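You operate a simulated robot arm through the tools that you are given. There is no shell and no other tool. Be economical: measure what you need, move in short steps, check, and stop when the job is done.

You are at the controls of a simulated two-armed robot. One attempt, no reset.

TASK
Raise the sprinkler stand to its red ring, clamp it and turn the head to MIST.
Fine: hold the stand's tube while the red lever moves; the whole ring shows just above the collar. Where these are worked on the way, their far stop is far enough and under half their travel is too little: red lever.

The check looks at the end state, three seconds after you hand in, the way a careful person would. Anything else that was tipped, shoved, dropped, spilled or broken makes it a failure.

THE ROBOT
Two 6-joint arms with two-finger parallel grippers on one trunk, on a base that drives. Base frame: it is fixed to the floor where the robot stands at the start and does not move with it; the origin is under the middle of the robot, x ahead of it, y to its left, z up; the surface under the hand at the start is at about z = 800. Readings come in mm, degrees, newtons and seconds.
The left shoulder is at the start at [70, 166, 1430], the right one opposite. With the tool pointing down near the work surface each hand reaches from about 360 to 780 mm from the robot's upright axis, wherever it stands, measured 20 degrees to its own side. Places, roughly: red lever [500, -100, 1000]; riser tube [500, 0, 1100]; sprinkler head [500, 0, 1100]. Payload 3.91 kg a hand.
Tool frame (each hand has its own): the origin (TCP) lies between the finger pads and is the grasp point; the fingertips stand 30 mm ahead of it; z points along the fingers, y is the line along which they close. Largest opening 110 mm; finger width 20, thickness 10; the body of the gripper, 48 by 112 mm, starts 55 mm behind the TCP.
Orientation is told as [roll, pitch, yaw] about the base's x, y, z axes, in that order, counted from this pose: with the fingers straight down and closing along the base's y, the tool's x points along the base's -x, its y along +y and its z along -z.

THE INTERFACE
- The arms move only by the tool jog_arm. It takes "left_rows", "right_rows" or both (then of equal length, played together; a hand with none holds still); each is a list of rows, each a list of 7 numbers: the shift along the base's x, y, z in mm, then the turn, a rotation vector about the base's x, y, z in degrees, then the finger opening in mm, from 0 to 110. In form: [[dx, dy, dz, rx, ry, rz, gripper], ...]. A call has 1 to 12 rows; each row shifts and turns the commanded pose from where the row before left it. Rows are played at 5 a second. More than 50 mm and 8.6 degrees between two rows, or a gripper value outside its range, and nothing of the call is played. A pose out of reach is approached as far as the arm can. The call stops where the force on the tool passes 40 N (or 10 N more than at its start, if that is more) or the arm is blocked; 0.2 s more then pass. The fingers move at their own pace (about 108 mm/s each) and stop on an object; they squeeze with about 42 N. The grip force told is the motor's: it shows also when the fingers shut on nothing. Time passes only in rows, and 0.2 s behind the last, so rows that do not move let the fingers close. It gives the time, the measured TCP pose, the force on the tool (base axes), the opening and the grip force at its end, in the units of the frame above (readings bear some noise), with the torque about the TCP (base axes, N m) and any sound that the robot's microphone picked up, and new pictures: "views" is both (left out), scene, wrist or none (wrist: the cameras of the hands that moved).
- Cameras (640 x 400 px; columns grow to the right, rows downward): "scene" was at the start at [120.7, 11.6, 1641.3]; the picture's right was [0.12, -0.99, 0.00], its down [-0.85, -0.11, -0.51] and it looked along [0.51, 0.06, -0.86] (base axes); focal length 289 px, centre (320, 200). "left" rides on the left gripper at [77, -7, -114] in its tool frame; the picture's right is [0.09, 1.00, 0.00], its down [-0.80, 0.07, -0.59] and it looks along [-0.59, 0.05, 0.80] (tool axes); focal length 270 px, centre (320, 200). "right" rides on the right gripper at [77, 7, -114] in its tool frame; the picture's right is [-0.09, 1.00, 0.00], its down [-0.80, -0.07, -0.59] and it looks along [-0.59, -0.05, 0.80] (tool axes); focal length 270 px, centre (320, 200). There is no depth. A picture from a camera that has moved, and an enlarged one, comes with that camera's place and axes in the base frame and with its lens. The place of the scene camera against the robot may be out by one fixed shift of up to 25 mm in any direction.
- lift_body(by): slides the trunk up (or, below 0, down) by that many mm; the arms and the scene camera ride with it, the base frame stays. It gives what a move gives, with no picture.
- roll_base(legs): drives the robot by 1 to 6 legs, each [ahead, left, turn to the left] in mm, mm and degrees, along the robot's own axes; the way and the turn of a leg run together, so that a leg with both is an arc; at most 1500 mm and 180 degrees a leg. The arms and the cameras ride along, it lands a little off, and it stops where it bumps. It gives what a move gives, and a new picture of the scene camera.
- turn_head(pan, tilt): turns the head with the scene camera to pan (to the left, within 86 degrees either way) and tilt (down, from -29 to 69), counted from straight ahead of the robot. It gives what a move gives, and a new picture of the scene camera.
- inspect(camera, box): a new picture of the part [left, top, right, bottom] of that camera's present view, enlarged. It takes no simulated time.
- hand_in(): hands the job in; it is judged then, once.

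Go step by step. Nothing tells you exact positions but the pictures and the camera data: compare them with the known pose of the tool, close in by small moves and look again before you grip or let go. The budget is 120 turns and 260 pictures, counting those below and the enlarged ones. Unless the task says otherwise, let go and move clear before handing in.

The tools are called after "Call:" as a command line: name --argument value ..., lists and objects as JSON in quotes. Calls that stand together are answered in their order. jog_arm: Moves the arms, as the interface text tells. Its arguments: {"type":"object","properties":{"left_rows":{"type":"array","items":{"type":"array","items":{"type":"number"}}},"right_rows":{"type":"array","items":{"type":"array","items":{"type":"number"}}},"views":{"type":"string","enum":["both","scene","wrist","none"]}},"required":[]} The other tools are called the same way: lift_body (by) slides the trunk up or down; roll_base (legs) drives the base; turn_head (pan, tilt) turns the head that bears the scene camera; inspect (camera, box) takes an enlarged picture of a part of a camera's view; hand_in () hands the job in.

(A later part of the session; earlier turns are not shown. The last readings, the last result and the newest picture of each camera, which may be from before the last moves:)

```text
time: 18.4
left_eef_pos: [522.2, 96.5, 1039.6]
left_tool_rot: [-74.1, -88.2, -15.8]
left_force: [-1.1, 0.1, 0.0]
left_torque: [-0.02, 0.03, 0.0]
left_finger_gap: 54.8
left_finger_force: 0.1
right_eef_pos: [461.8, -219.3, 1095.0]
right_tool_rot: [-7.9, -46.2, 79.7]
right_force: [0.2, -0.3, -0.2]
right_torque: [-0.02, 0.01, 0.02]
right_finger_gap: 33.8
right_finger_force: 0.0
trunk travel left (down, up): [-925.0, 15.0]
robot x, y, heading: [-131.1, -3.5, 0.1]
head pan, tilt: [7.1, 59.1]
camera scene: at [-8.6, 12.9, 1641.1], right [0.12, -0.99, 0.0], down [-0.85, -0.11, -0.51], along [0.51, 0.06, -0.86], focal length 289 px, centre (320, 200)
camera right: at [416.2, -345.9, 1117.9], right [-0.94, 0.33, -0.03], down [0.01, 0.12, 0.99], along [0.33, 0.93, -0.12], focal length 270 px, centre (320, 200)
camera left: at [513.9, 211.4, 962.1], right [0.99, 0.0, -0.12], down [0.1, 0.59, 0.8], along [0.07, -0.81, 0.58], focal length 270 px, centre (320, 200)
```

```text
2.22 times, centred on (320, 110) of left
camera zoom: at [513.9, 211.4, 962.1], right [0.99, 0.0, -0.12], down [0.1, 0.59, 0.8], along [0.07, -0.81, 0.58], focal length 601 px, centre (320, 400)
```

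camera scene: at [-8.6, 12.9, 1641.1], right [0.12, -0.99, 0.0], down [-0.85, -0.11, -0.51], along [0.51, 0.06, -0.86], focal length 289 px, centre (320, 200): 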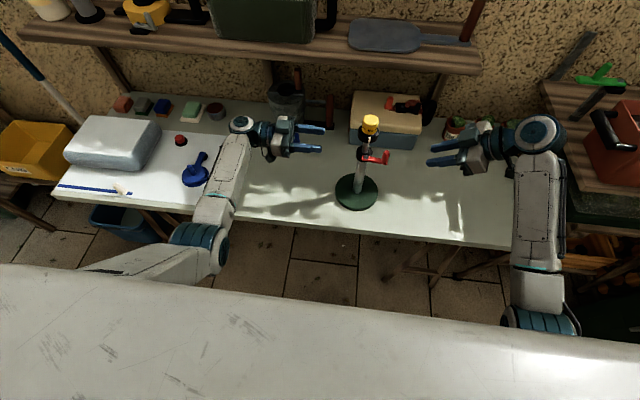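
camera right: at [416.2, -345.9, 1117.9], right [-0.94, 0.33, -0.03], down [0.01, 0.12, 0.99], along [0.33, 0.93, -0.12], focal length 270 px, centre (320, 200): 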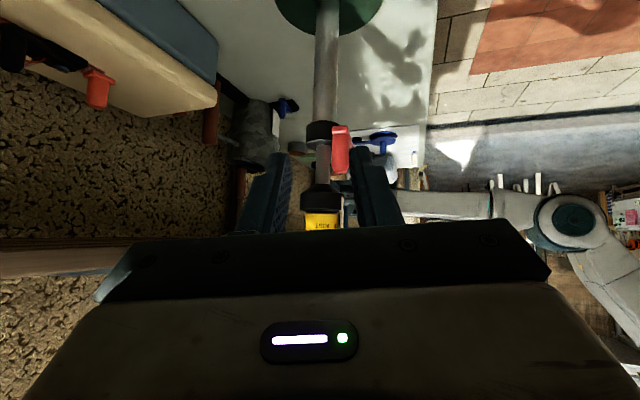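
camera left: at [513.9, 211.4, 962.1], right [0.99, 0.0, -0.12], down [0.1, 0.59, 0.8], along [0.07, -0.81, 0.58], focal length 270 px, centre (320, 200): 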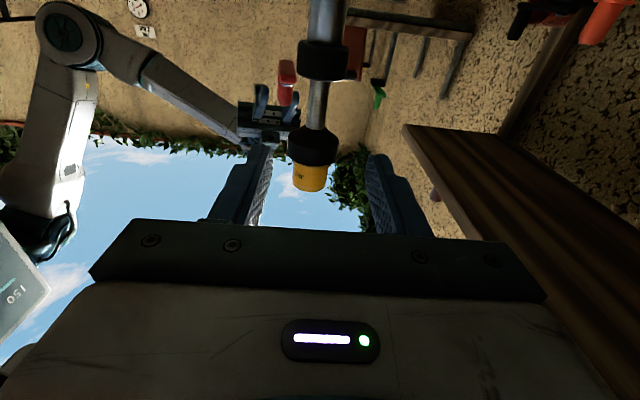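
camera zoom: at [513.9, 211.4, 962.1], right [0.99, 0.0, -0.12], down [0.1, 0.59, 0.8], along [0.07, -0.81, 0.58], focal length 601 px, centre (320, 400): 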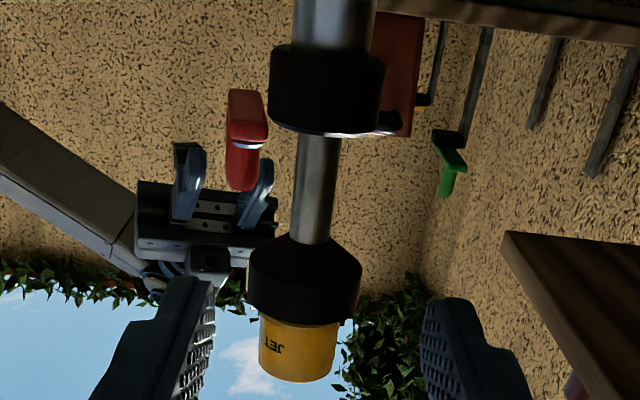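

Same geometry as before. Left hand goes in and grips the riser again while the right fork straddles the knob.

Call:
jog_arm --left_rows '[[0, -40, 0, 0, 0, 0, 55], [0, -40, 0, 0, 0, 0, 55], [0, -34, 0, 0, 0, 0, 55], [0, -19, 0, 0, 0, 0, 55], [0, 0, 0, 0, 0, 0, 35], [0, 0, 0, 0, 0, 0, 10], [0, 0, 0, 0, 0, 0, 10], [0, 0, 0, 0, 0, 0, 10]]' --right_rows '[[2, 20, 0, 0, 0, 0, 34], [2, 20, 0, 0, 0, 0, 34], [2, 20, -1, 0, 0, 0, 34], [2, 20, -1, 0, 0, 0, 34], [4.5, 14, -13, 0, 0, 0, 34], [4.5, 14, -13, 0, 0, 0, 34], [4.5, 14, -13, 0, 0, 0, 34], [0, 0, 0, 0, 0, 0, 34]]'

Call:
inspect --camera "scene" --box '[320, 100, 440, 200]'

```text
time: 20.2
left_eef_pos: [523.1, -38.1, 1037.4]
left_tool_rot: [-69.7, -88.4, -20.4]
left_force: [1.8, -0.9, 0.2]
left_torque: [-0.13, -0.91, 0.03]
left_finger_gap: 16.7
left_finger_force: 42.4
right_eef_pos: [480.3, -95.8, 1054.5]
right_tool_rot: [-8.1, -46.2, 79.7]
right_force: [0.0, 0.2, 0.2]
right_torque: [-0.04, 0.01, -0.01]
right_finger_gap: 34.1
right_finger_force: 0.1
trunk travel left (down, up): [-925.0, 15.0]
robot x, y, heading: [-131.7, 1.6, -0.1]
head pan, tilt: [7.1, 59.1]
camera scene: at [-11.2, 10.8, 1641.3], right [0.12, -0.99, 0.0], down [-0.85, -0.11, -0.51], along [0.51, 0.06, -0.86], focal length 289 px, centre (320, 200)
camera right: at [435.4, -223.0, 1077.1], right [-0.94, 0.34, -0.03], down [0.01, 0.12, 0.99], along [0.34, 0.93, -0.12], focal length 270 px, centre (320, 200)
camera left: at [514.4, 77.7, 961.4], right [0.99, 0.0, -0.11], down [0.09, 0.59, 0.8], along [0.07, -0.81, 0.58], focal length 270 px, centre (320, 200)
```

scene: 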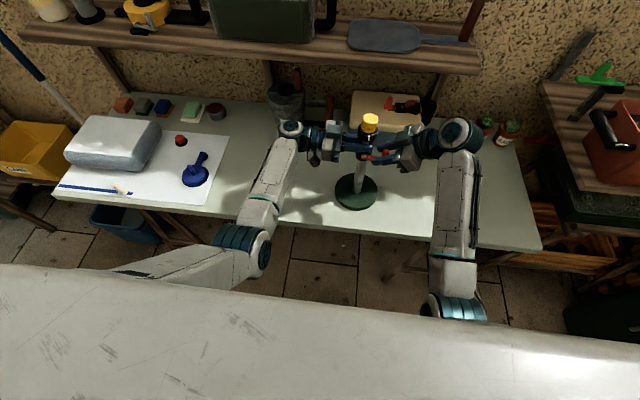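
right: 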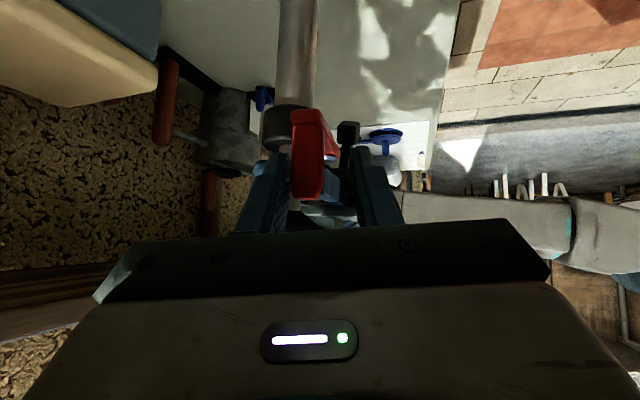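
left: 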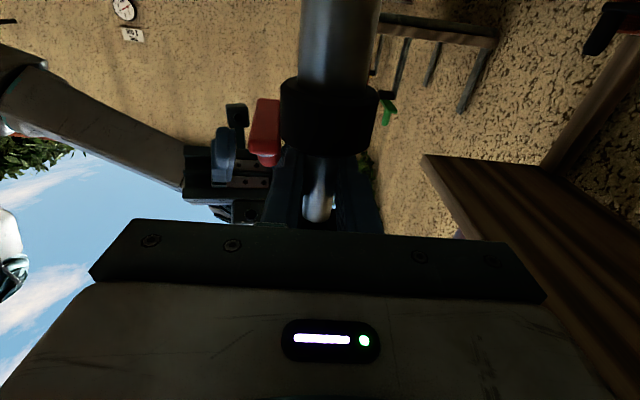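

```text
4.00 times, centred on (380, 150) of scene
camera zoom: at [-11.2, 10.8, 1641.3], right [0.12, -0.99, 0.0], down [-0.85, -0.11, -0.51], along [0.51, 0.06, -0.86], focal length 1155 px, centre (80, 400)
```

zoom: 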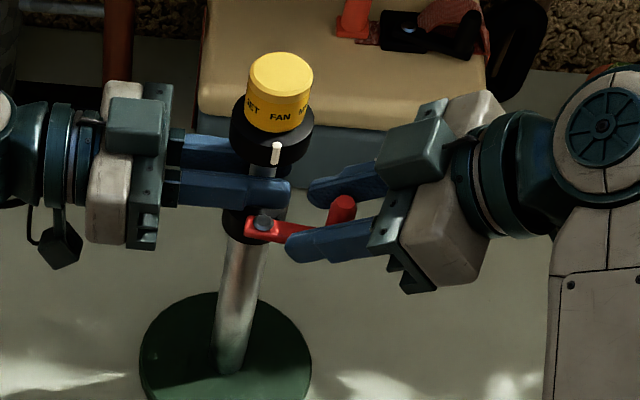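

Both hands are set. Swinging the lever clockwise along its arc.

Call:
jog_arm --right_rows '[[0, 0, 0, 0, 0, 0, 21], [-6.7, 2.9, 0, 0, 0, -8, 21], [-6.3, 3.8, 0, 0, 0, -8, 21], [-5.6, 4.6, 0, 0, 0, -8, 21], [-4.9, 5.3, 0, 0, 0, -8, 21], [-4.2, 5.9, 0, 0, 0, -8, 21]]'

Call:
inspect --camera "scene" --box '[320, 100, 440, 200]'

```text
time: 21.8
left_eef_pos: [521.8, -38.2, 1038.7]
left_tool_rot: [-70.1, -88.5, -20.0]
left_force: [1.3, -2.7, 2.6]
left_torque: [-0.49, -0.78, -0.16]
left_finger_gap: 15.9
left_finger_force: 41.7
right_eef_pos: [458.6, -114.8, 1049.3]
right_tool_rot: [-14.2, -43.5, 43.3]
right_force: [0.4, 0.4, 0.3]
right_torque: [0.02, 0.01, 0.01]
right_finger_gap: 21.0
right_finger_force: 0.0
trunk travel left (down, up): [-925.0, 15.0]
robot x, y, heading: [-132.0, 1.5, 0.1]
head pan, tilt: [7.1, 59.1]
stopped in row 6 (right hand): the arm was blocked; the commanded pose is now the measured one
camera scene: at [-11.2, 11.1, 1641.3], right [0.12, -0.99, 0.0], down [-0.85, -0.11, -0.51], along [0.51, 0.06, -0.86], focal length 289 px, centre (320, 200)
camera right: at [340.8, -177.2, 1076.1], right [-0.49, 0.86, -0.12], down [0.07, 0.18, 0.98], along [0.87, 0.48, -0.15], focal length 270 px, centre (320, 200)
```

scene: 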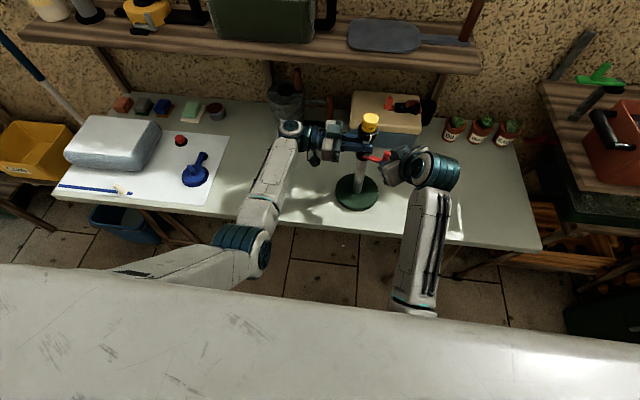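
right: 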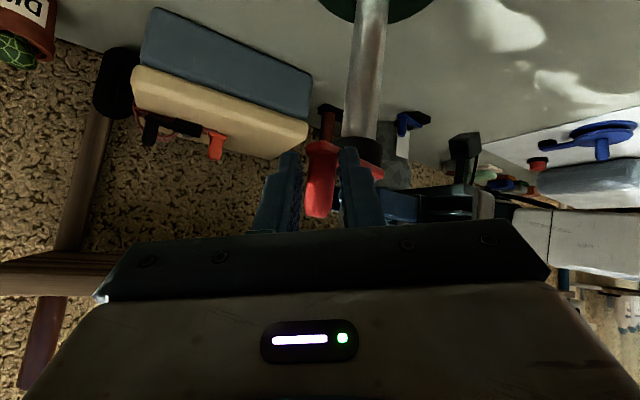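

```text
4.00 times, centred on (380, 150) of scene
camera zoom: at [-11.2, 11.1, 1641.3], right [0.12, -0.99, 0.0], down [-0.85, -0.11, -0.51], along [0.51, 0.06, -0.86], focal length 1155 px, centre (80, 400)
```

zoom: 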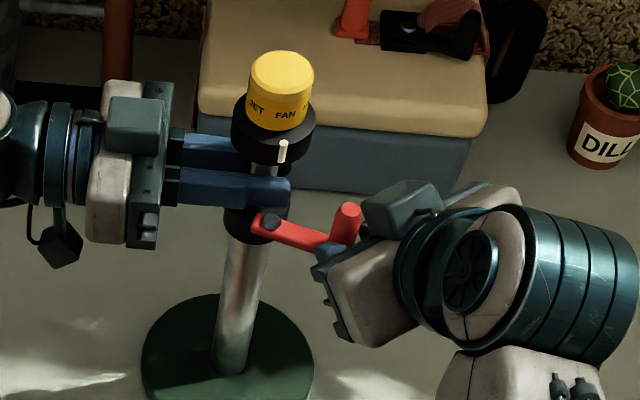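

The strongly pitched wrist stalls around there, and the lever came back. A steeper, nearly tool-down hand should have more yaw freedom, so I'll back off and re-orient with less tilt.

Call:
jog_arm --right_rows '[[0, 0, 0, 0, 0, 0, 36], [-22, -10, 25, 0, 0, 0, 36], [-22, -15, 25, 0, 0, 0, 36], [0, -15, 5, 0, 0, 7.6, 36], [5, -10, 5, 0, 0, 7.6, 36], [10, 0, 0, 0, 0, 7.6, 36], [10, 0, 0, 0, 0, 7.6, 36], [10, 0, 0, 0, 0, 7.6, 36], [5, 0, 0, 3, 7, 0, 36], [0, 0, 0, -7, 2.8, 0, 36], [0, 0, 0, -7, 2.8, 0, 36], [0, 0, 0, -6, 2.4, 0, 36]]'

Call:
inspect --camera "scene" --box '[320, 100, 440, 200]'

```text
time: 24.4
left_eef_pos: [521.2, -35.9, 1039.4]
left_tool_rot: [-70.3, -88.4, -19.8]
left_force: [-1.3, -3.0, 4.8]
left_torque: [-0.5, -0.21, -0.15]
left_finger_gap: 15.9
left_finger_force: 42.0
right_eef_pos: [463.8, -164.5, 1093.1]
right_tool_rot: [-1.5, -23.6, 72.6]
right_force: [0.3, -0.4, 0.1]
right_torque: [-0.02, -0.01, -0.01]
right_finger_gap: 35.9
right_finger_force: 0.0
right hand out of reach, approached as far as the arm can: row 12
trunk travel left (down, up): [-925.0, 15.0]
robot x, y, heading: [-132.3, -2.4, -0.0]
head pan, tilt: [7.1, 59.1]
camera scene: at [-12.4, 11.5, 1641.5], right [0.12, -0.99, 0.0], down [-0.85, -0.11, -0.51], along [0.51, 0.06, -0.86], focal length 289 px, centre (320, 200)
camera right: at [420.5, -270.4, 1166.8], right [-0.92, 0.38, 0.01], down [0.2, 0.46, 0.87], along [0.33, 0.8, -0.5], focal length 270 px, centre (320, 200)
```

scene: 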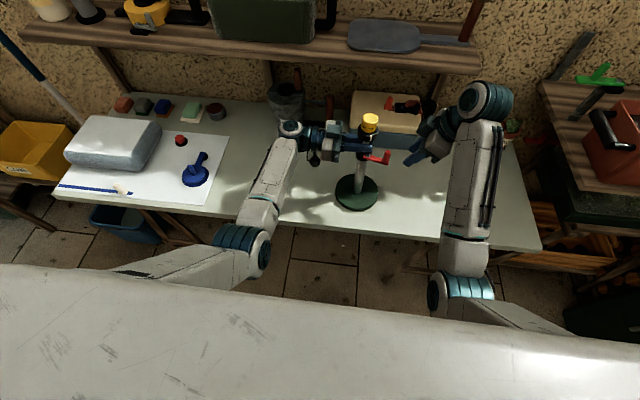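
right: 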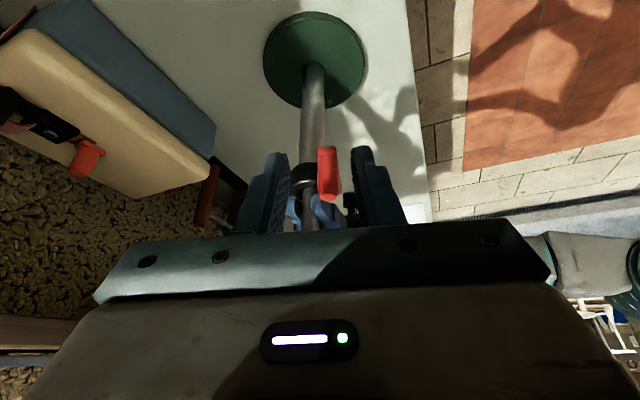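

```text
4.00 times, centred on (380, 150) of scene
camera zoom: at [-12.4, 11.5, 1641.5], right [0.12, -0.99, 0.0], down [-0.85, -0.11, -0.51], along [0.51, 0.06, -0.86], focal length 1155 px, centre (80, 400)
```

zoom: 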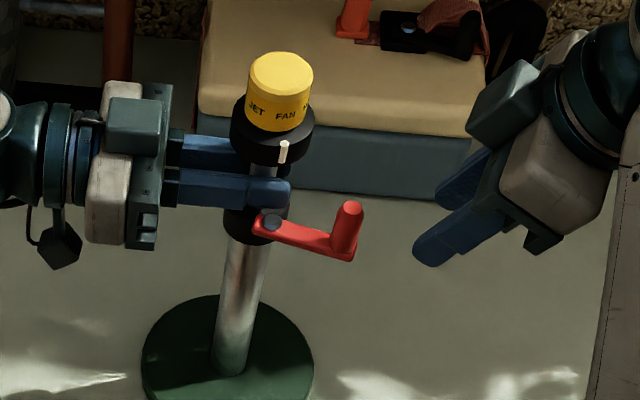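

The knob is at about (485,-93). I'll move over it with the fork and then descend along the finger axis.

Call:
jog_arm --right_rows '[[4, 16, 2, 0, 0, 0, 36], [4, 17, 2, 0, 0, 0, 36], [4, 17, 2, 0, 0, 0, 36]]'

Call:
inspect --camera "right" --box '[240, 100, 400, 240]'

Call:
inspect --camera "scene" --box '[320, 100, 440, 200]'

```text
time: 25.2
left_eef_pos: [522.1, -36.6, 1038.8]
left_tool_rot: [-69.8, -88.5, -20.3]
left_force: [-0.5, -2.0, 5.6]
left_torque: [-0.38, -0.25, -0.13]
left_finger_gap: 16.1
left_finger_force: 42.3
right_eef_pos: [473.9, -115.4, 1099.7]
right_tool_rot: [-1.4, -23.5, 72.6]
right_force: [-0.3, -0.3, -0.3]
right_torque: [0.01, -0.02, 0.01]
right_finger_gap: 36.0
right_finger_force: 0.0
trunk travel left (down, up): [-925.0, 15.0]
robot x, y, heading: [-130.3, -0.7, 0.1]
head pan, tilt: [7.1, 59.1]
camera scene: at [-12.5, 11.6, 1641.4], right [0.12, -0.99, 0.0], down [-0.85, -0.11, -0.51], along [0.51, 0.06, -0.86], focal length 289 px, centre (320, 200)
camera right: at [432.3, -222.5, 1172.9], right [-0.92, 0.38, 0.01], down [0.2, 0.46, 0.87], along [0.33, 0.8, -0.5], focal length 270 px, centre (320, 200)
```

scene: 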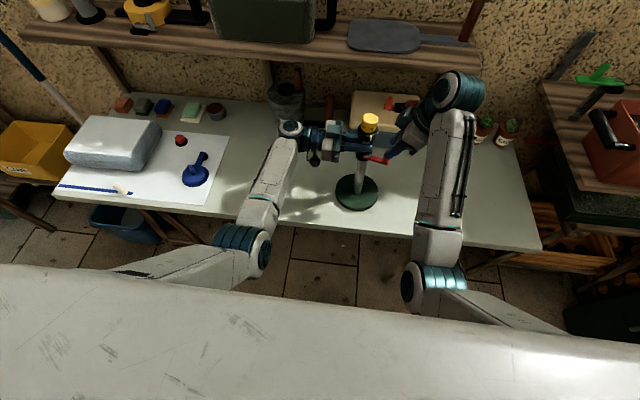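
right: 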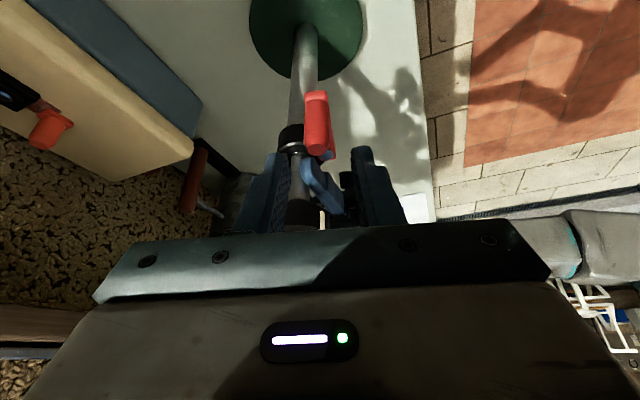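

```text
2.86 times, centred on (320, 170) of right
camera zoom: at [432.3, -222.5, 1172.9], right [-0.92, 0.38, 0.01], down [0.2, 0.46, 0.87], along [0.33, 0.8, -0.5], focal length 772 px, centre (320, 286)
```

zoom: 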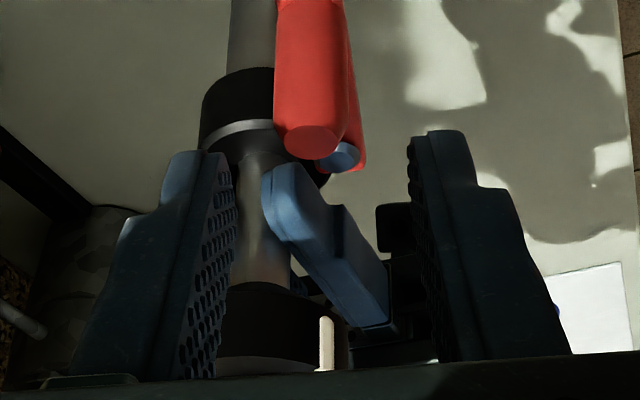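

```text
4.00 times, centred on (380, 150) of scene
camera zoom: at [-12.5, 11.6, 1641.4], right [0.12, -0.99, 0.0], down [-0.85, -0.11, -0.51], along [0.51, 0.06, -0.86], focal length 1155 px, centre (80, 400)
```

zoom: 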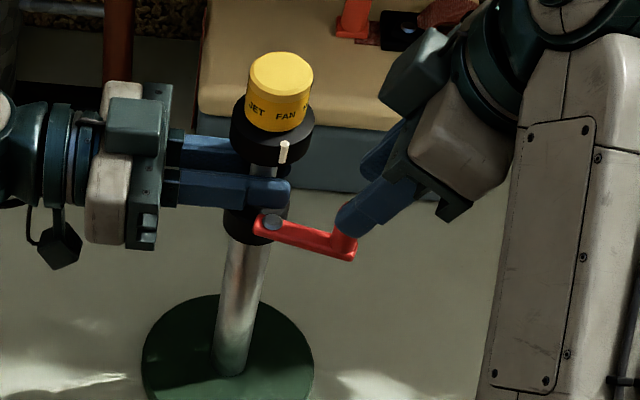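

Aligned over the knob. Descending and narrowing the fork.

Call:
jog_arm --right_rows '[[3, 5, -15, 0, 0, 0, 36], [3, 6, -15, 0, 0, 0, 36], [4, 7, -15, 0, 0, 0, 36], [0, 0, 0, 0, 0, 0, 21], [0, 0, 0, 0, 0, 0, 21]]'

Call:
inspect --camera "right" --box '[240, 100, 400, 240]'

Call:
inspect --camera "scene" --box '[320, 100, 440, 200]'

```text
time: 26.4
left_eef_pos: [522.3, -36.9, 1039.0]
left_tool_rot: [-68.2, -88.4, -21.9]
left_force: [1.0, -2.1, 2.7]
left_torque: [-0.21, -0.43, -0.07]
left_finger_gap: 15.9
left_finger_force: 42.2
right_eef_pos: [486.0, -97.5, 1053.8]
right_tool_rot: [-1.3, -23.7, 72.6]
right_force: [-1.8, 0.4, 0.5]
right_torque: [-0.04, 0.03, 0.03]
right_finger_gap: 21.6
right_finger_force: 1.3
trunk travel left (down, up): [-925.0, 15.0]
robot x, y, heading: [-133.8, 0.6, -0.3]
head pan, tilt: [7.1, 59.1]
camera scene: at [-12.3, 10.8, 1641.4], right [0.12, -0.99, 0.0], down [-0.85, -0.11, -0.51], along [0.51, 0.06, -0.86], focal length 289 px, centre (320, 200)
camera right: at [443.8, -204.4, 1127.7], right [-0.92, 0.38, 0.01], down [0.2, 0.46, 0.87], along [0.33, 0.8, -0.5], focal length 270 px, centre (320, 200)
```

scene: 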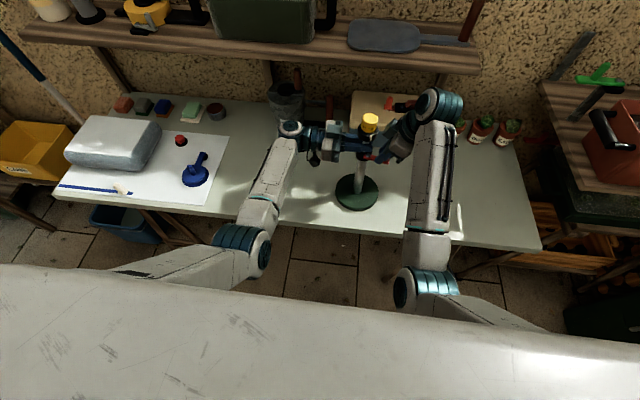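
right: 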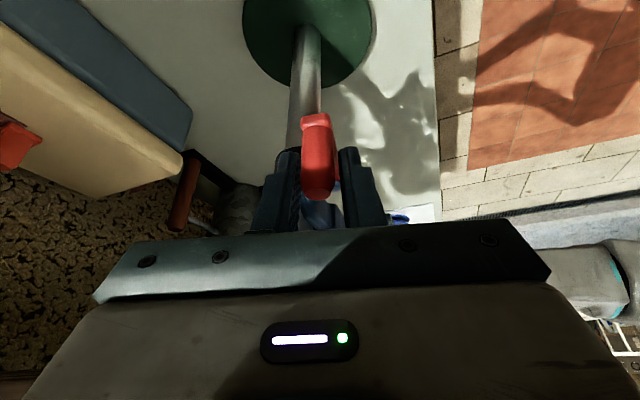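

```text
2.86 times, centred on (320, 170) of right
camera zoom: at [443.8, -204.4, 1127.7], right [-0.92, 0.38, 0.01], down [0.2, 0.46, 0.87], along [0.33, 0.8, -0.5], focal length 772 px, centre (320, 286)
```

zoom: 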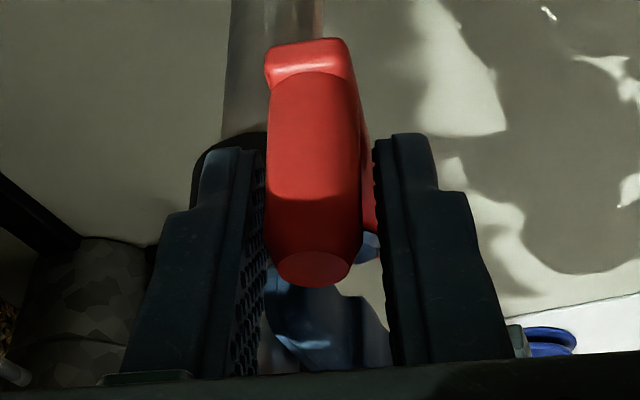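

```text
4.00 times, centred on (380, 150) of scene
camera zoom: at [-12.3, 10.8, 1641.4], right [0.12, -0.99, 0.0], down [-0.85, -0.11, -0.51], along [0.51, 0.06, -0.86], focal length 1155 px, centre (80, 400)
```

zoom: 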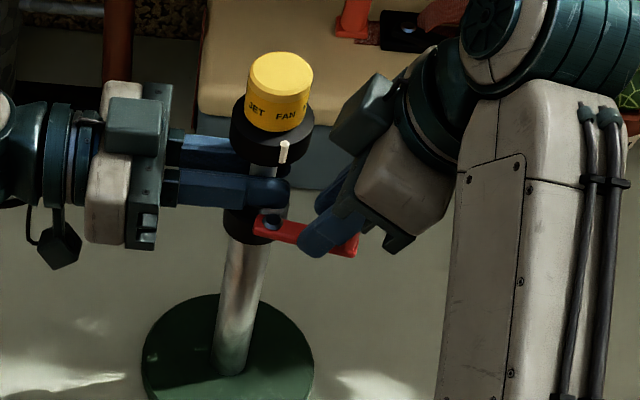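

The knob is in the fork. Swinging three steps and checking.

Call:
jog_arm --right_rows '[[-6.7, 2.9, 0, 0, 0, -8, 21], [-6.3, 3.8, 0, 0, 0, -8, 21], [-5.6, 4.6, 0, 0, 0, -8, 21]]'

Call:
inspect --camera "scene" --box '[320, 100, 440, 200]'

```text
time: 27.2
left_eef_pos: [522.1, -38.5, 1037.8]
left_tool_rot: [-68.5, -88.3, -21.5]
left_force: [-0.4, -3.5, 3.1]
left_torque: [0.19, -0.43, 0.12]
left_finger_gap: 15.8
left_finger_force: 41.7
right_eef_pos: [478.9, -105.4, 1063.7]
right_tool_rot: [-4.0, -23.1, 48.7]
right_force: [-0.1, 2.9, -0.4]
right_torque: [0.06, 0.05, 0.0]
right_finger_gap: 22.0
right_finger_force: 1.1
trunk travel left (down, up): [-925.0, 15.0]
robot x, y, heading: [-133.1, 1.0, -0.1]
head pan, tilt: [7.1, 59.1]
camera scene: at [-11.9, 10.8, 1641.4], right [0.12, -0.99, 0.0], down [-0.85, -0.11, -0.51], along [0.51, 0.06, -0.86], focal length 289 px, centre (320, 200)
camera right: at [393.6, -181.8, 1137.6], right [-0.68, 0.74, -0.03], down [0.35, 0.36, 0.86], along [0.65, 0.57, -0.5], focal length 270 px, centre (320, 200)
```

scene: 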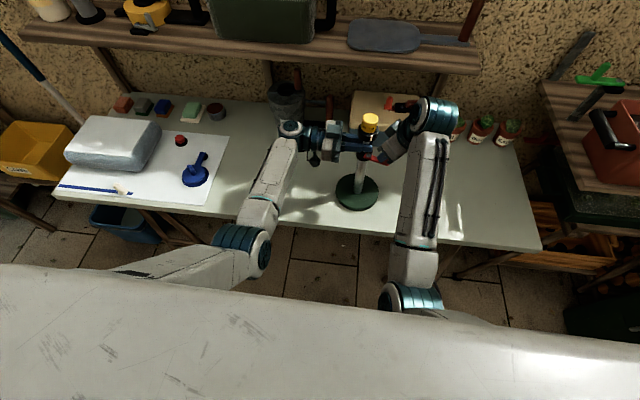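
right: 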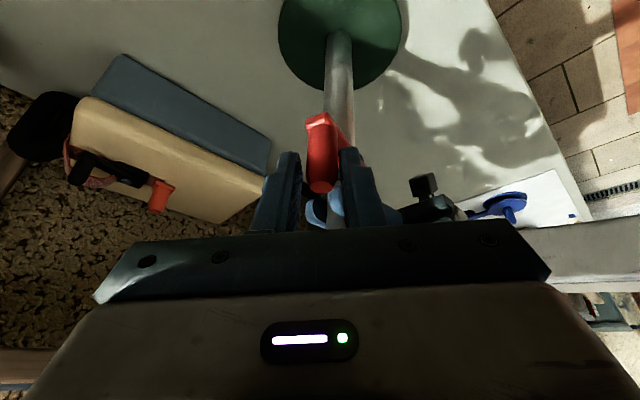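

```text
4.00 times, centred on (380, 150) of scene
camera zoom: at [-11.9, 10.8, 1641.4], right [0.12, -0.99, 0.0], down [-0.85, -0.11, -0.51], along [0.51, 0.06, -0.86], focal length 1155 px, centre (80, 400)
```

zoom: 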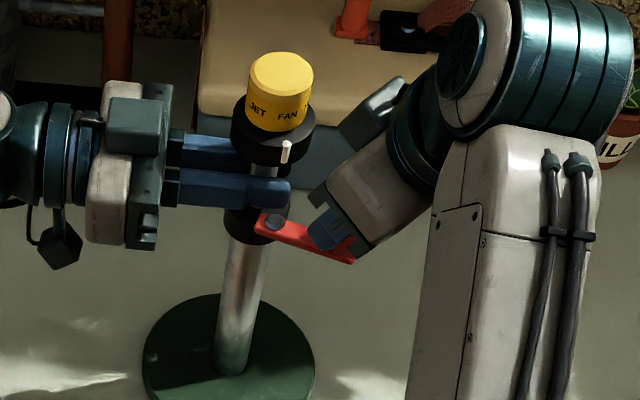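

The right arm is again short of room: it lags the command with almost no force. I'll release, retreat and reverse another 110 mm, so the lever's arc lies mid-reach.

Call:
jog_arm --left_rows '[[0, 0, 0, 0, 0, 0, 55], [0, 0, 0, 0, 0, 0, 55], [0, 40, 0, 0, 0, 0, 55], [0, 45, 0, 0, 0, 0, 55], [0, 45, 0, 0, 0, 0, 55], [0, 0, 0, 0, 0, 0, 55]]' --right_rows '[[0, 0, 0, 0, 0, 0, 36], [-4, -8, 14, 0, 0, 0, 36], [-4, -15, 14, 0, 0, 0, 36], [-4, -20, 10, 0, 0, 0, 36], [0, -40, 0, 0, 0, 0, 36], [0, -40, 0, 0, 0, 0, 36]]' --views "scene"

Call:
roll_base --legs '[[-110, 0, 0]]'

```text
time: 28.6
left_eef_pos: [521.6, 91.9, 1037.3]
left_tool_rot: [-65.4, -88.3, -24.6]
left_force: [-0.6, -0.6, 0.1]
left_torque: [-0.01, -0.02, 0.02]
left_finger_gap: 55.0
left_finger_force: 0.1
right_eef_pos: [457.1, -210.1, 1092.5]
right_tool_rot: [-1.2, -23.6, 48.6]
right_force: [0.1, -0.2, 0.1]
right_torque: [0.01, 0.02, 0.05]
right_finger_gap: 35.8
right_finger_force: 0.2
trunk travel left (down, up): [-925.0, 15.0]
robot x, y, heading: [-135.2, 0.6, -0.0]
head pan, tilt: [7.1, 59.1]
camera scene: at [-11.5, 6.9, 1641.4], right [0.12, -0.99, 0.0], down [-0.85, -0.1, -0.51], along [0.51, 0.07, -0.86], focal length 289 px, centre (320, 200)
```

scene: 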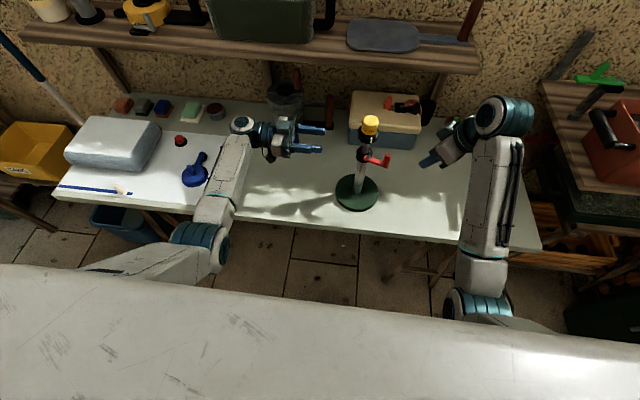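

```text
time: 29.8
left_eef_pos: [415.0, 98.4, 1035.5]
left_tool_rot: [-70.5, -88.1, -19.2]
left_force: [0.6, 0.0, 0.7]
left_torque: [-0.03, -0.02, 0.0]
left_finger_gap: 55.0
left_finger_force: 0.0
right_eef_pos: [351.5, -205.4, 1090.6]
right_tool_rot: [-1.2, -23.5, 48.8]
right_force: [0.5, 1.2, -0.2]
right_torque: [0.0, -0.01, 0.0]
right_finger_gap: 36.3
right_finger_force: 0.3
trunk travel left (down, up): [-925.0, 15.0]
robot x, y, heading: [-239.0, -0.1, 0.4]
head pan, tilt: [7.1, 59.1]
camera scene: at [-116.3, 11.2, 1641.0], right [0.13, -0.99, 0.0], down [-0.85, -0.11, -0.51], along [0.51, 0.07, -0.86], focal length 289 px, centre (320, 200)
```

scene: 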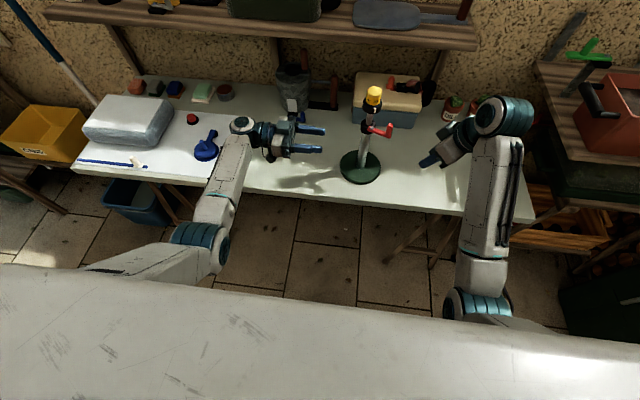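

Now bring both hands forward again, turning the right hand back to yaw ~72.

Call:
jog_arm --left_rows '[[27, 0, 1, 0, 0, 0, 55], [27, 0, 1, 0, 0, 0, 55], [27, 0, 1, 0, 0, 0, 55], [26, 0, 0, 0, 0, 0, 55]]' --right_rows '[[30, 10, 2, 0, 0, 6, 36], [31, 10, 2, 0, 0, 6, 36], [31, 12, 2, 0, 0, 6, 36], [31, 12, 2, 0, 0, 6, 36]]'

Call:
inspect --camera "left" --box '[240, 20, 400, 200]'

Call:
inspect --camera "right" --box '[240, 80, 400, 240]'

```text
time: 30.8
left_eef_pos: [494.1, 97.5, 1039.7]
left_tool_rot: [-70.4, -88.5, -19.3]
left_force: [0.2, 0.9, -0.5]
left_torque: [-0.03, -0.01, 0.0]
left_finger_gap: 55.0
left_finger_force: 0.1
left hand out of reach, approached as far as the arm can: row 4
right_eef_pos: [472.4, -160.3, 1099.3]
right_tool_rot: [-1.4, -23.5, 73.0]
right_force: [0.2, -0.9, -0.2]
right_torque: [0.02, 0.02, 0.01]
right_finger_gap: 36.0
right_finger_force: 0.1
trunk travel left (down, up): [-925.0, 15.0]
robot x, y, heading: [-238.8, 0.0, 0.5]
head pan, tilt: [7.1, 59.1]
camera scene: at [-119.0, 12.9, 1641.2], right [0.13, -0.99, 0.0], down [-0.85, -0.11, -0.51], along [0.51, 0.07, -0.86], focal length 289 px, centre (320, 200)
camera right: at [430.9, -267.8, 1173.3], right [-0.93, 0.38, 0.02], down [0.2, 0.46, 0.87], along [0.32, 0.81, -0.5], focal length 270 px, centre (320, 200)
camera left: at [485.1, 213.1, 963.2], right [0.99, 0.01, -0.11], down [0.09, 0.59, 0.8], along [0.07, -0.81, 0.58], focal length 270 px, centre (320, 200)
```

scene: 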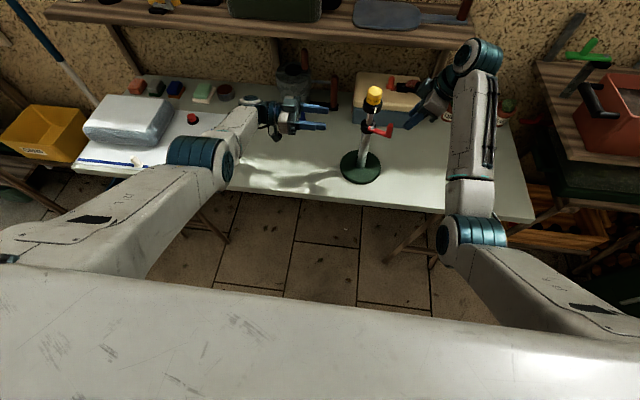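
right: 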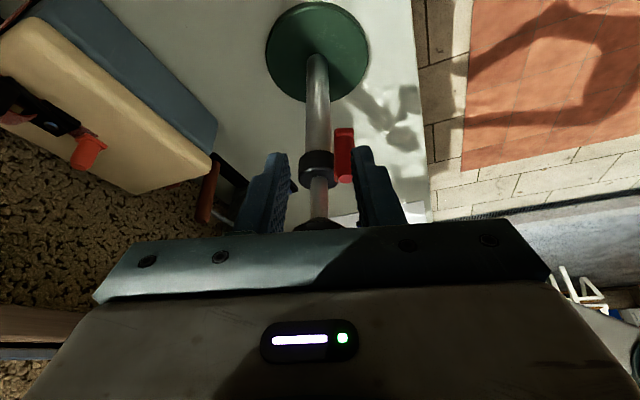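
left: 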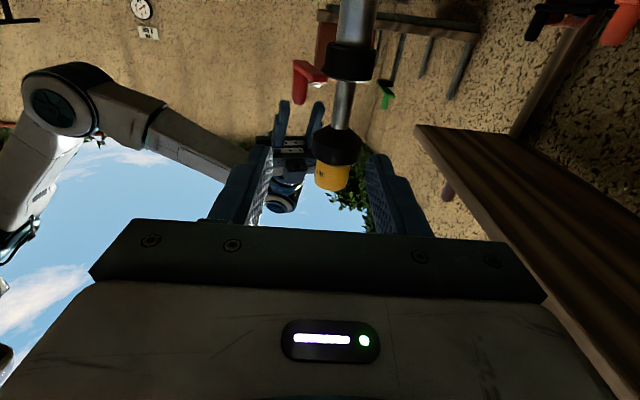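

```text
2.22 times, centred on (320, 110) of left
camera zoom: at [485.1, 213.1, 963.2], right [0.99, 0.01, -0.11], down [0.09, 0.59, 0.8], along [0.07, -0.81, 0.58], focal length 601 px, centre (320, 400)
```

zoom: 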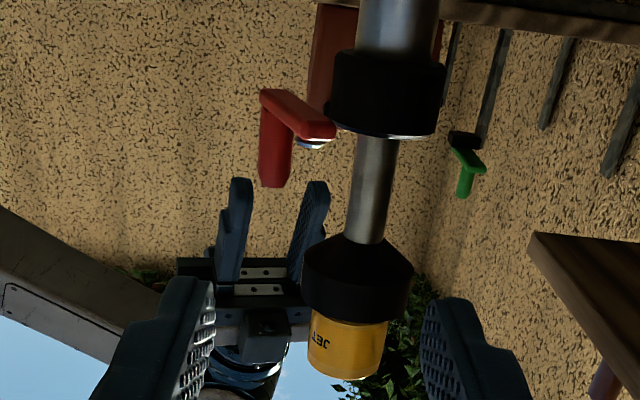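

```text
2.50 times, centred on (320, 160) of right
camera zoom: at [430.9, -267.8, 1173.3], right [-0.93, 0.38, 0.02], down [0.2, 0.46, 0.87], along [0.32, 0.81, -0.5], focal length 676 px, centre (320, 300)
```

zoom: 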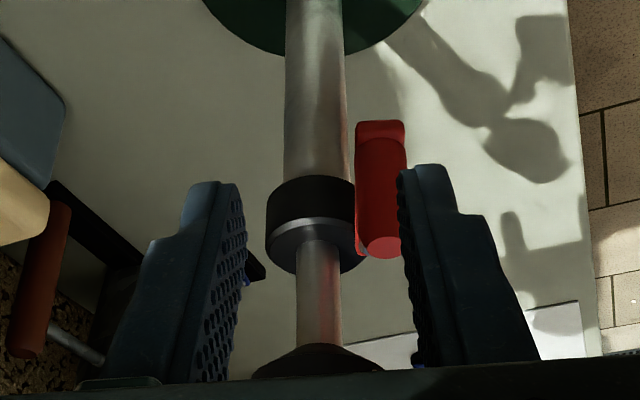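

The left hand is now just past its far limit. Rolling forward 50 mm should put both arms in range: I estimate each wrist needs to be 560–775 mm from its shoulder.

Call:
roll_base --legs '[[50, 0, 0]]'

```text
time: 31.7
left_eef_pos: [533.6, 97.8, 1046.8]
left_tool_rot: [-60.8, -88.9, -29.1]
left_force: [-0.7, -0.3, 1.0]
left_torque: [0.04, 0.0, 0.04]
left_finger_gap: 54.9
left_finger_force: 0.0
right_eef_pos: [512.8, -160.5, 1105.9]
right_tool_rot: [-1.8, -23.7, 73.2]
right_force: [-0.6, 0.2, 0.9]
right_torque: [-0.02, -0.04, -0.05]
right_finger_gap: 36.1
right_finger_force: 0.0
trunk travel left (down, up): [-925.0, 15.0]
robot x, y, heading: [-189.9, -0.1, 0.5]
head pan, tilt: [7.1, 59.1]
camera scene: at [-83.8, 11.6, 1642.5], right [0.13, -0.99, 0.0], down [-0.85, -0.11, -0.52], along [0.52, 0.07, -0.85], focal length 289 px, centre (320, 200)
```

scene: 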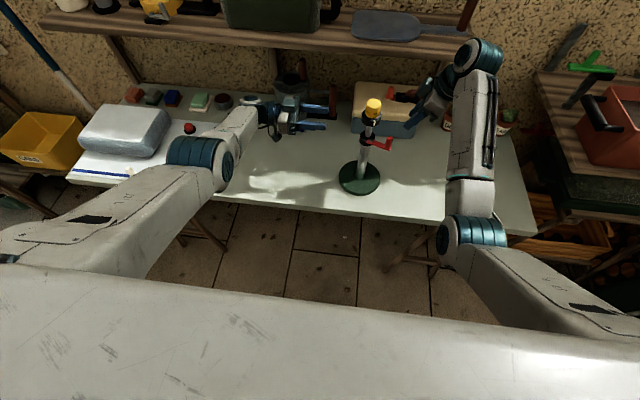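

Call:
jog_arm --left_rows '[[-8, 0, 0, 0, 0, 4, 55], [-8, 0, 0, 0, 0, 4, 55], [0, 0, 0, 0, 0, 0, 55]]' --right_rows '[[-15, 10, 2, 0, 0, 0, 36], [-15, 10, 2, 0, 0, 0, 36], [-15, 10, 2, 0, 0, 0, 36]]'

Call:
inspect --camera "left" --box '[240, 20, 400, 200]'

Call:
inspect --camera "right" --box '[240, 80, 400, 240]'

Call:
inspect --camera "scene" --box '[320, 80, 440, 200]'

```text
time: 32.5
left_eef_pos: [527.8, 98.9, 1039.2]
left_tool_rot: [-70.1, -88.3, -11.6]
left_force: [-0.3, -0.4, -0.6]
left_torque: [-0.02, 0.02, -0.01]
left_finger_gap: 54.8
left_finger_force: 0.1
right_eef_pos: [476.2, -132.6, 1104.7]
right_tool_rot: [-1.3, -23.4, 73.0]
right_force: [0.1, 0.3, -0.4]
right_torque: [0.01, -0.02, 0.02]
right_finger_gap: 35.8
right_finger_force: 0.1
trunk travel left (down, up): [-925.0, 15.0]
robot x, y, heading: [-193.3, -1.6, 0.5]
head pan, tilt: [7.1, 59.1]
camera scene: at [-69.5, 11.9, 1641.2], right [0.13, -0.99, 0.0], down [-0.85, -0.11, -0.51], along [0.51, 0.07, -0.86], focal length 289 px, centre (320, 200)
camera right: at [434.4, -239.2, 1178.8], right [-0.93, 0.38, 0.02], down [0.2, 0.46, 0.87], along [0.32, 0.8, -0.5], focal length 270 px, centre (320, 200)
camera left: at [502.7, 211.0, 962.8], right [0.98, 0.14, -0.12], down [0.01, 0.59, 0.8], along [0.19, -0.79, 0.58], focal length 270 px, centre (320, 200)
```

scene: 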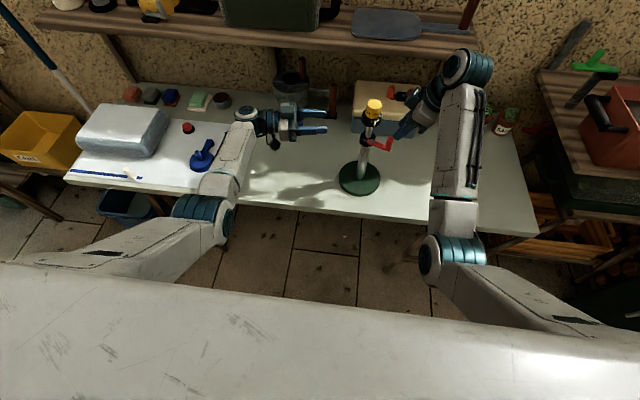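
right: 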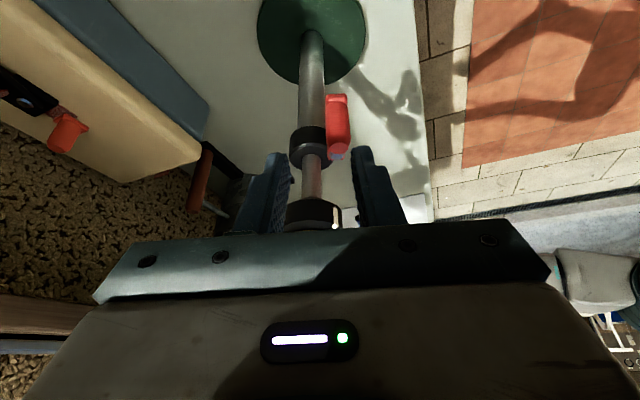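
left: 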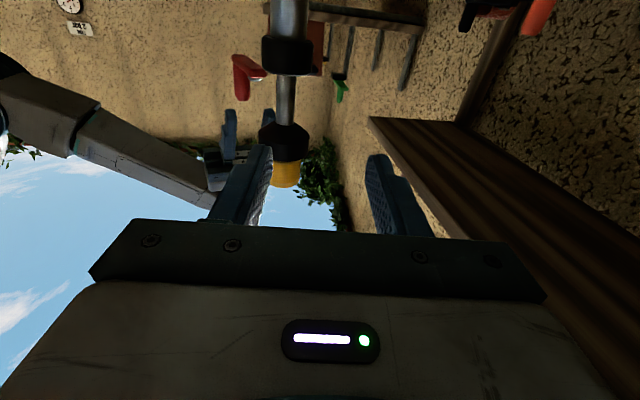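

```text
2.22 times, centred on (320, 110) of left
camera zoom: at [502.7, 211.0, 962.8], right [0.98, 0.14, -0.12], down [0.01, 0.59, 0.8], along [0.19, -0.79, 0.58], focal length 601 px, centre (320, 400)
```

zoom: 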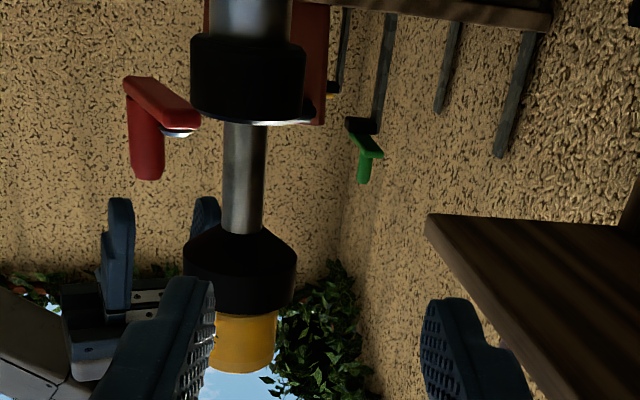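

```text
2.50 times, centred on (320, 160) of right
camera zoom: at [434.4, -239.2, 1178.8], right [-0.93, 0.38, 0.02], down [0.2, 0.46, 0.87], along [0.32, 0.8, -0.5], focal length 676 px, centre (320, 300)
```

zoom: 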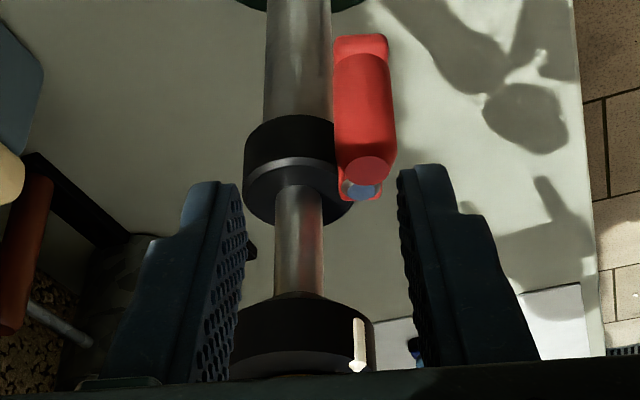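

```text
3.33 times, centred on (380, 140) of scene
camera zoom: at [-69.5, 11.9, 1641.2], right [0.13, -0.99, 0.0], down [-0.85, -0.11, -0.51], along [0.51, 0.07, -0.86], focal length 962 px, centre (120, 400)
```

zoom: 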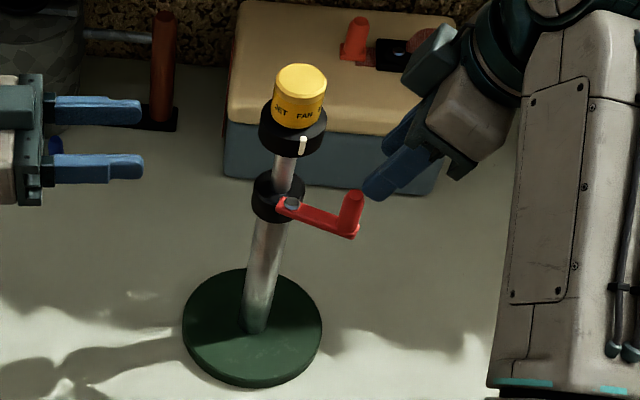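

The stand has turned about 12° and shifted a few mm: riser now ≈(518,-50), knob ≈(474,-104). I'll re-grip with the left hand and fork the knob with the right.

Call:
jog_arm --left_rows '[[-6, -35, 0, 0, 0, 0, 55], [-6, -35, 0, 0, 0, 0, 55], [0, -35, 0, 0, 0, 0, 55], [0, -34, 0, 0, 0, 0, 55], [0, 0, 0, 0, 0, 0, 35], [0, 0, 0, 0, 0, 0, 10], [0, 0, 0, 0, 0, 0, 10], [0, 0, 0, 0, 0, 0, 10]]' --right_rows '[[-4.5, 5.5, -4, 0, 0, 0, 36], [-4.5, 5.5, -4, 0, 0, 0, 36], [0, 0, 0, 0, 0, 0, 36], [0, 0, 0, 0, 0, 0, 36], [0, 0, 0, 0, 0, 0, 36], [2.3, 6, -14.7, 0, 0, 0, 36], [2.3, 6, -14.7, 0, 0, 0, 36], [2.3, 6, -14.7, 0, 0, 0, 36]]'

Call:
inspect --camera "right" --box '[240, 80, 400, 240]'

Call:
inspect --camera "scene" --box '[320, 80, 440, 200]'

```text
time: 34.3
left_eef_pos: [511.0, -41.5, 1041.3]
left_tool_rot: [-70.2, -88.5, -11.6]
left_force: [1.4, -1.4, 1.1]
left_torque: [-0.1, -0.91, -0.12]
left_finger_gap: 16.6
left_finger_force: 41.8
right_eef_pos: [475.2, -102.3, 1053.2]
right_tool_rot: [-1.4, -23.7, 72.9]
right_force: [0.3, -0.1, -0.1]
right_torque: [-0.02, -0.01, 0.01]
right_finger_gap: 35.7
right_finger_force: 0.0
trunk travel left (down, up): [-925.0, 15.0]
robot x, y, heading: [-190.9, -1.1, 0.3]
head pan, tilt: [7.1, 59.1]
camera scene: at [-70.6, 12.3, 1641.4], right [0.13, -0.99, 0.0], down [-0.85, -0.11, -0.51], along [0.51, 0.07, -0.86], focal length 289 px, centre (320, 200)
camera right: at [432.7, -209.0, 1128.4], right [-0.93, 0.38, 0.01], down [0.2, 0.46, 0.87], along [0.32, 0.81, -0.5], focal length 270 px, centre (320, 200)
camera left: at [485.9, 71.4, 963.5], right [0.98, 0.14, -0.11], down [0.01, 0.59, 0.8], along [0.18, -0.79, 0.58], focal length 270 px, centre (320, 200)
```

scene: 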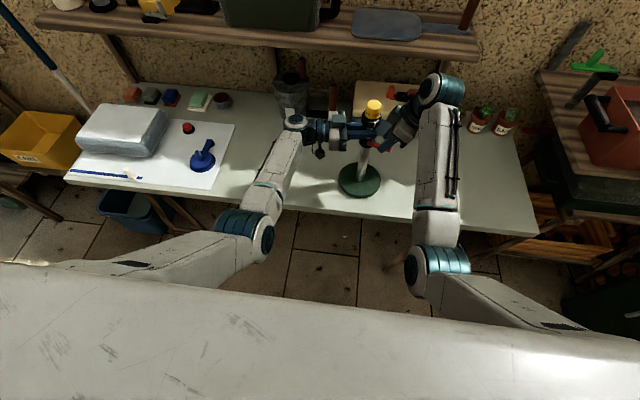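
right: 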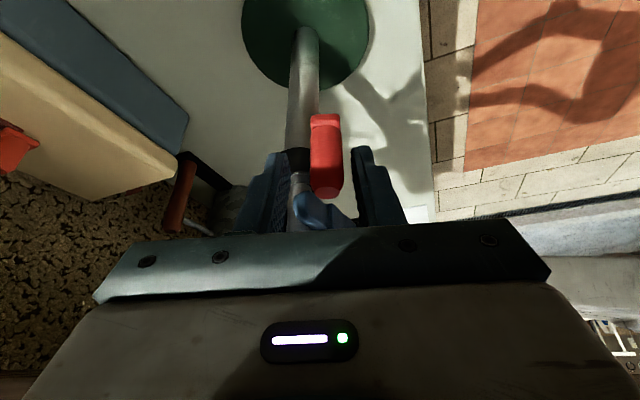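
left: 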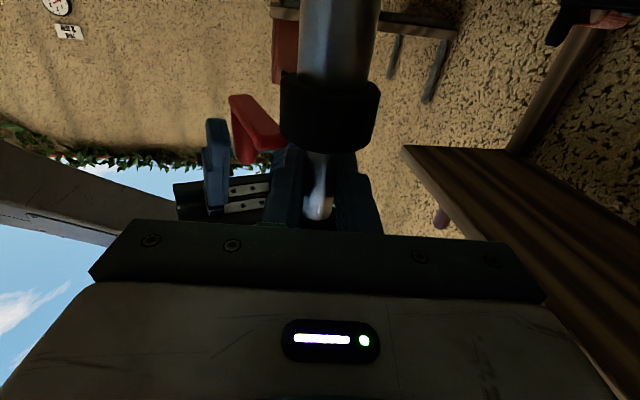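

```text
2.50 times, centred on (320, 160) of right
camera zoom: at [432.7, -209.0, 1128.4], right [-0.93, 0.38, 0.01], down [0.2, 0.46, 0.87], along [0.32, 0.81, -0.5], focal length 676 px, centre (320, 300)
```

zoom: 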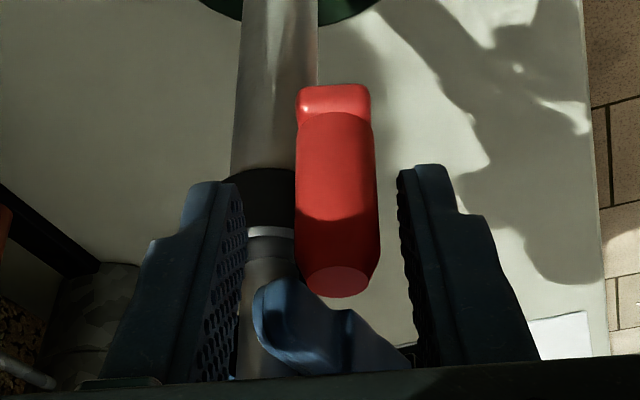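

```text
3.33 times, centred on (380, 140) of scene
camera zoom: at [-70.6, 12.3, 1641.4], right [0.13, -0.99, 0.0], down [-0.85, -0.11, -0.51], along [0.51, 0.07, -0.86], focal length 962 px, centre (120, 400)
```

zoom: 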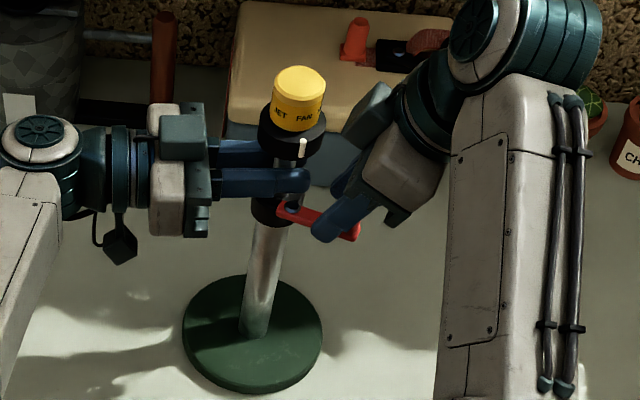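

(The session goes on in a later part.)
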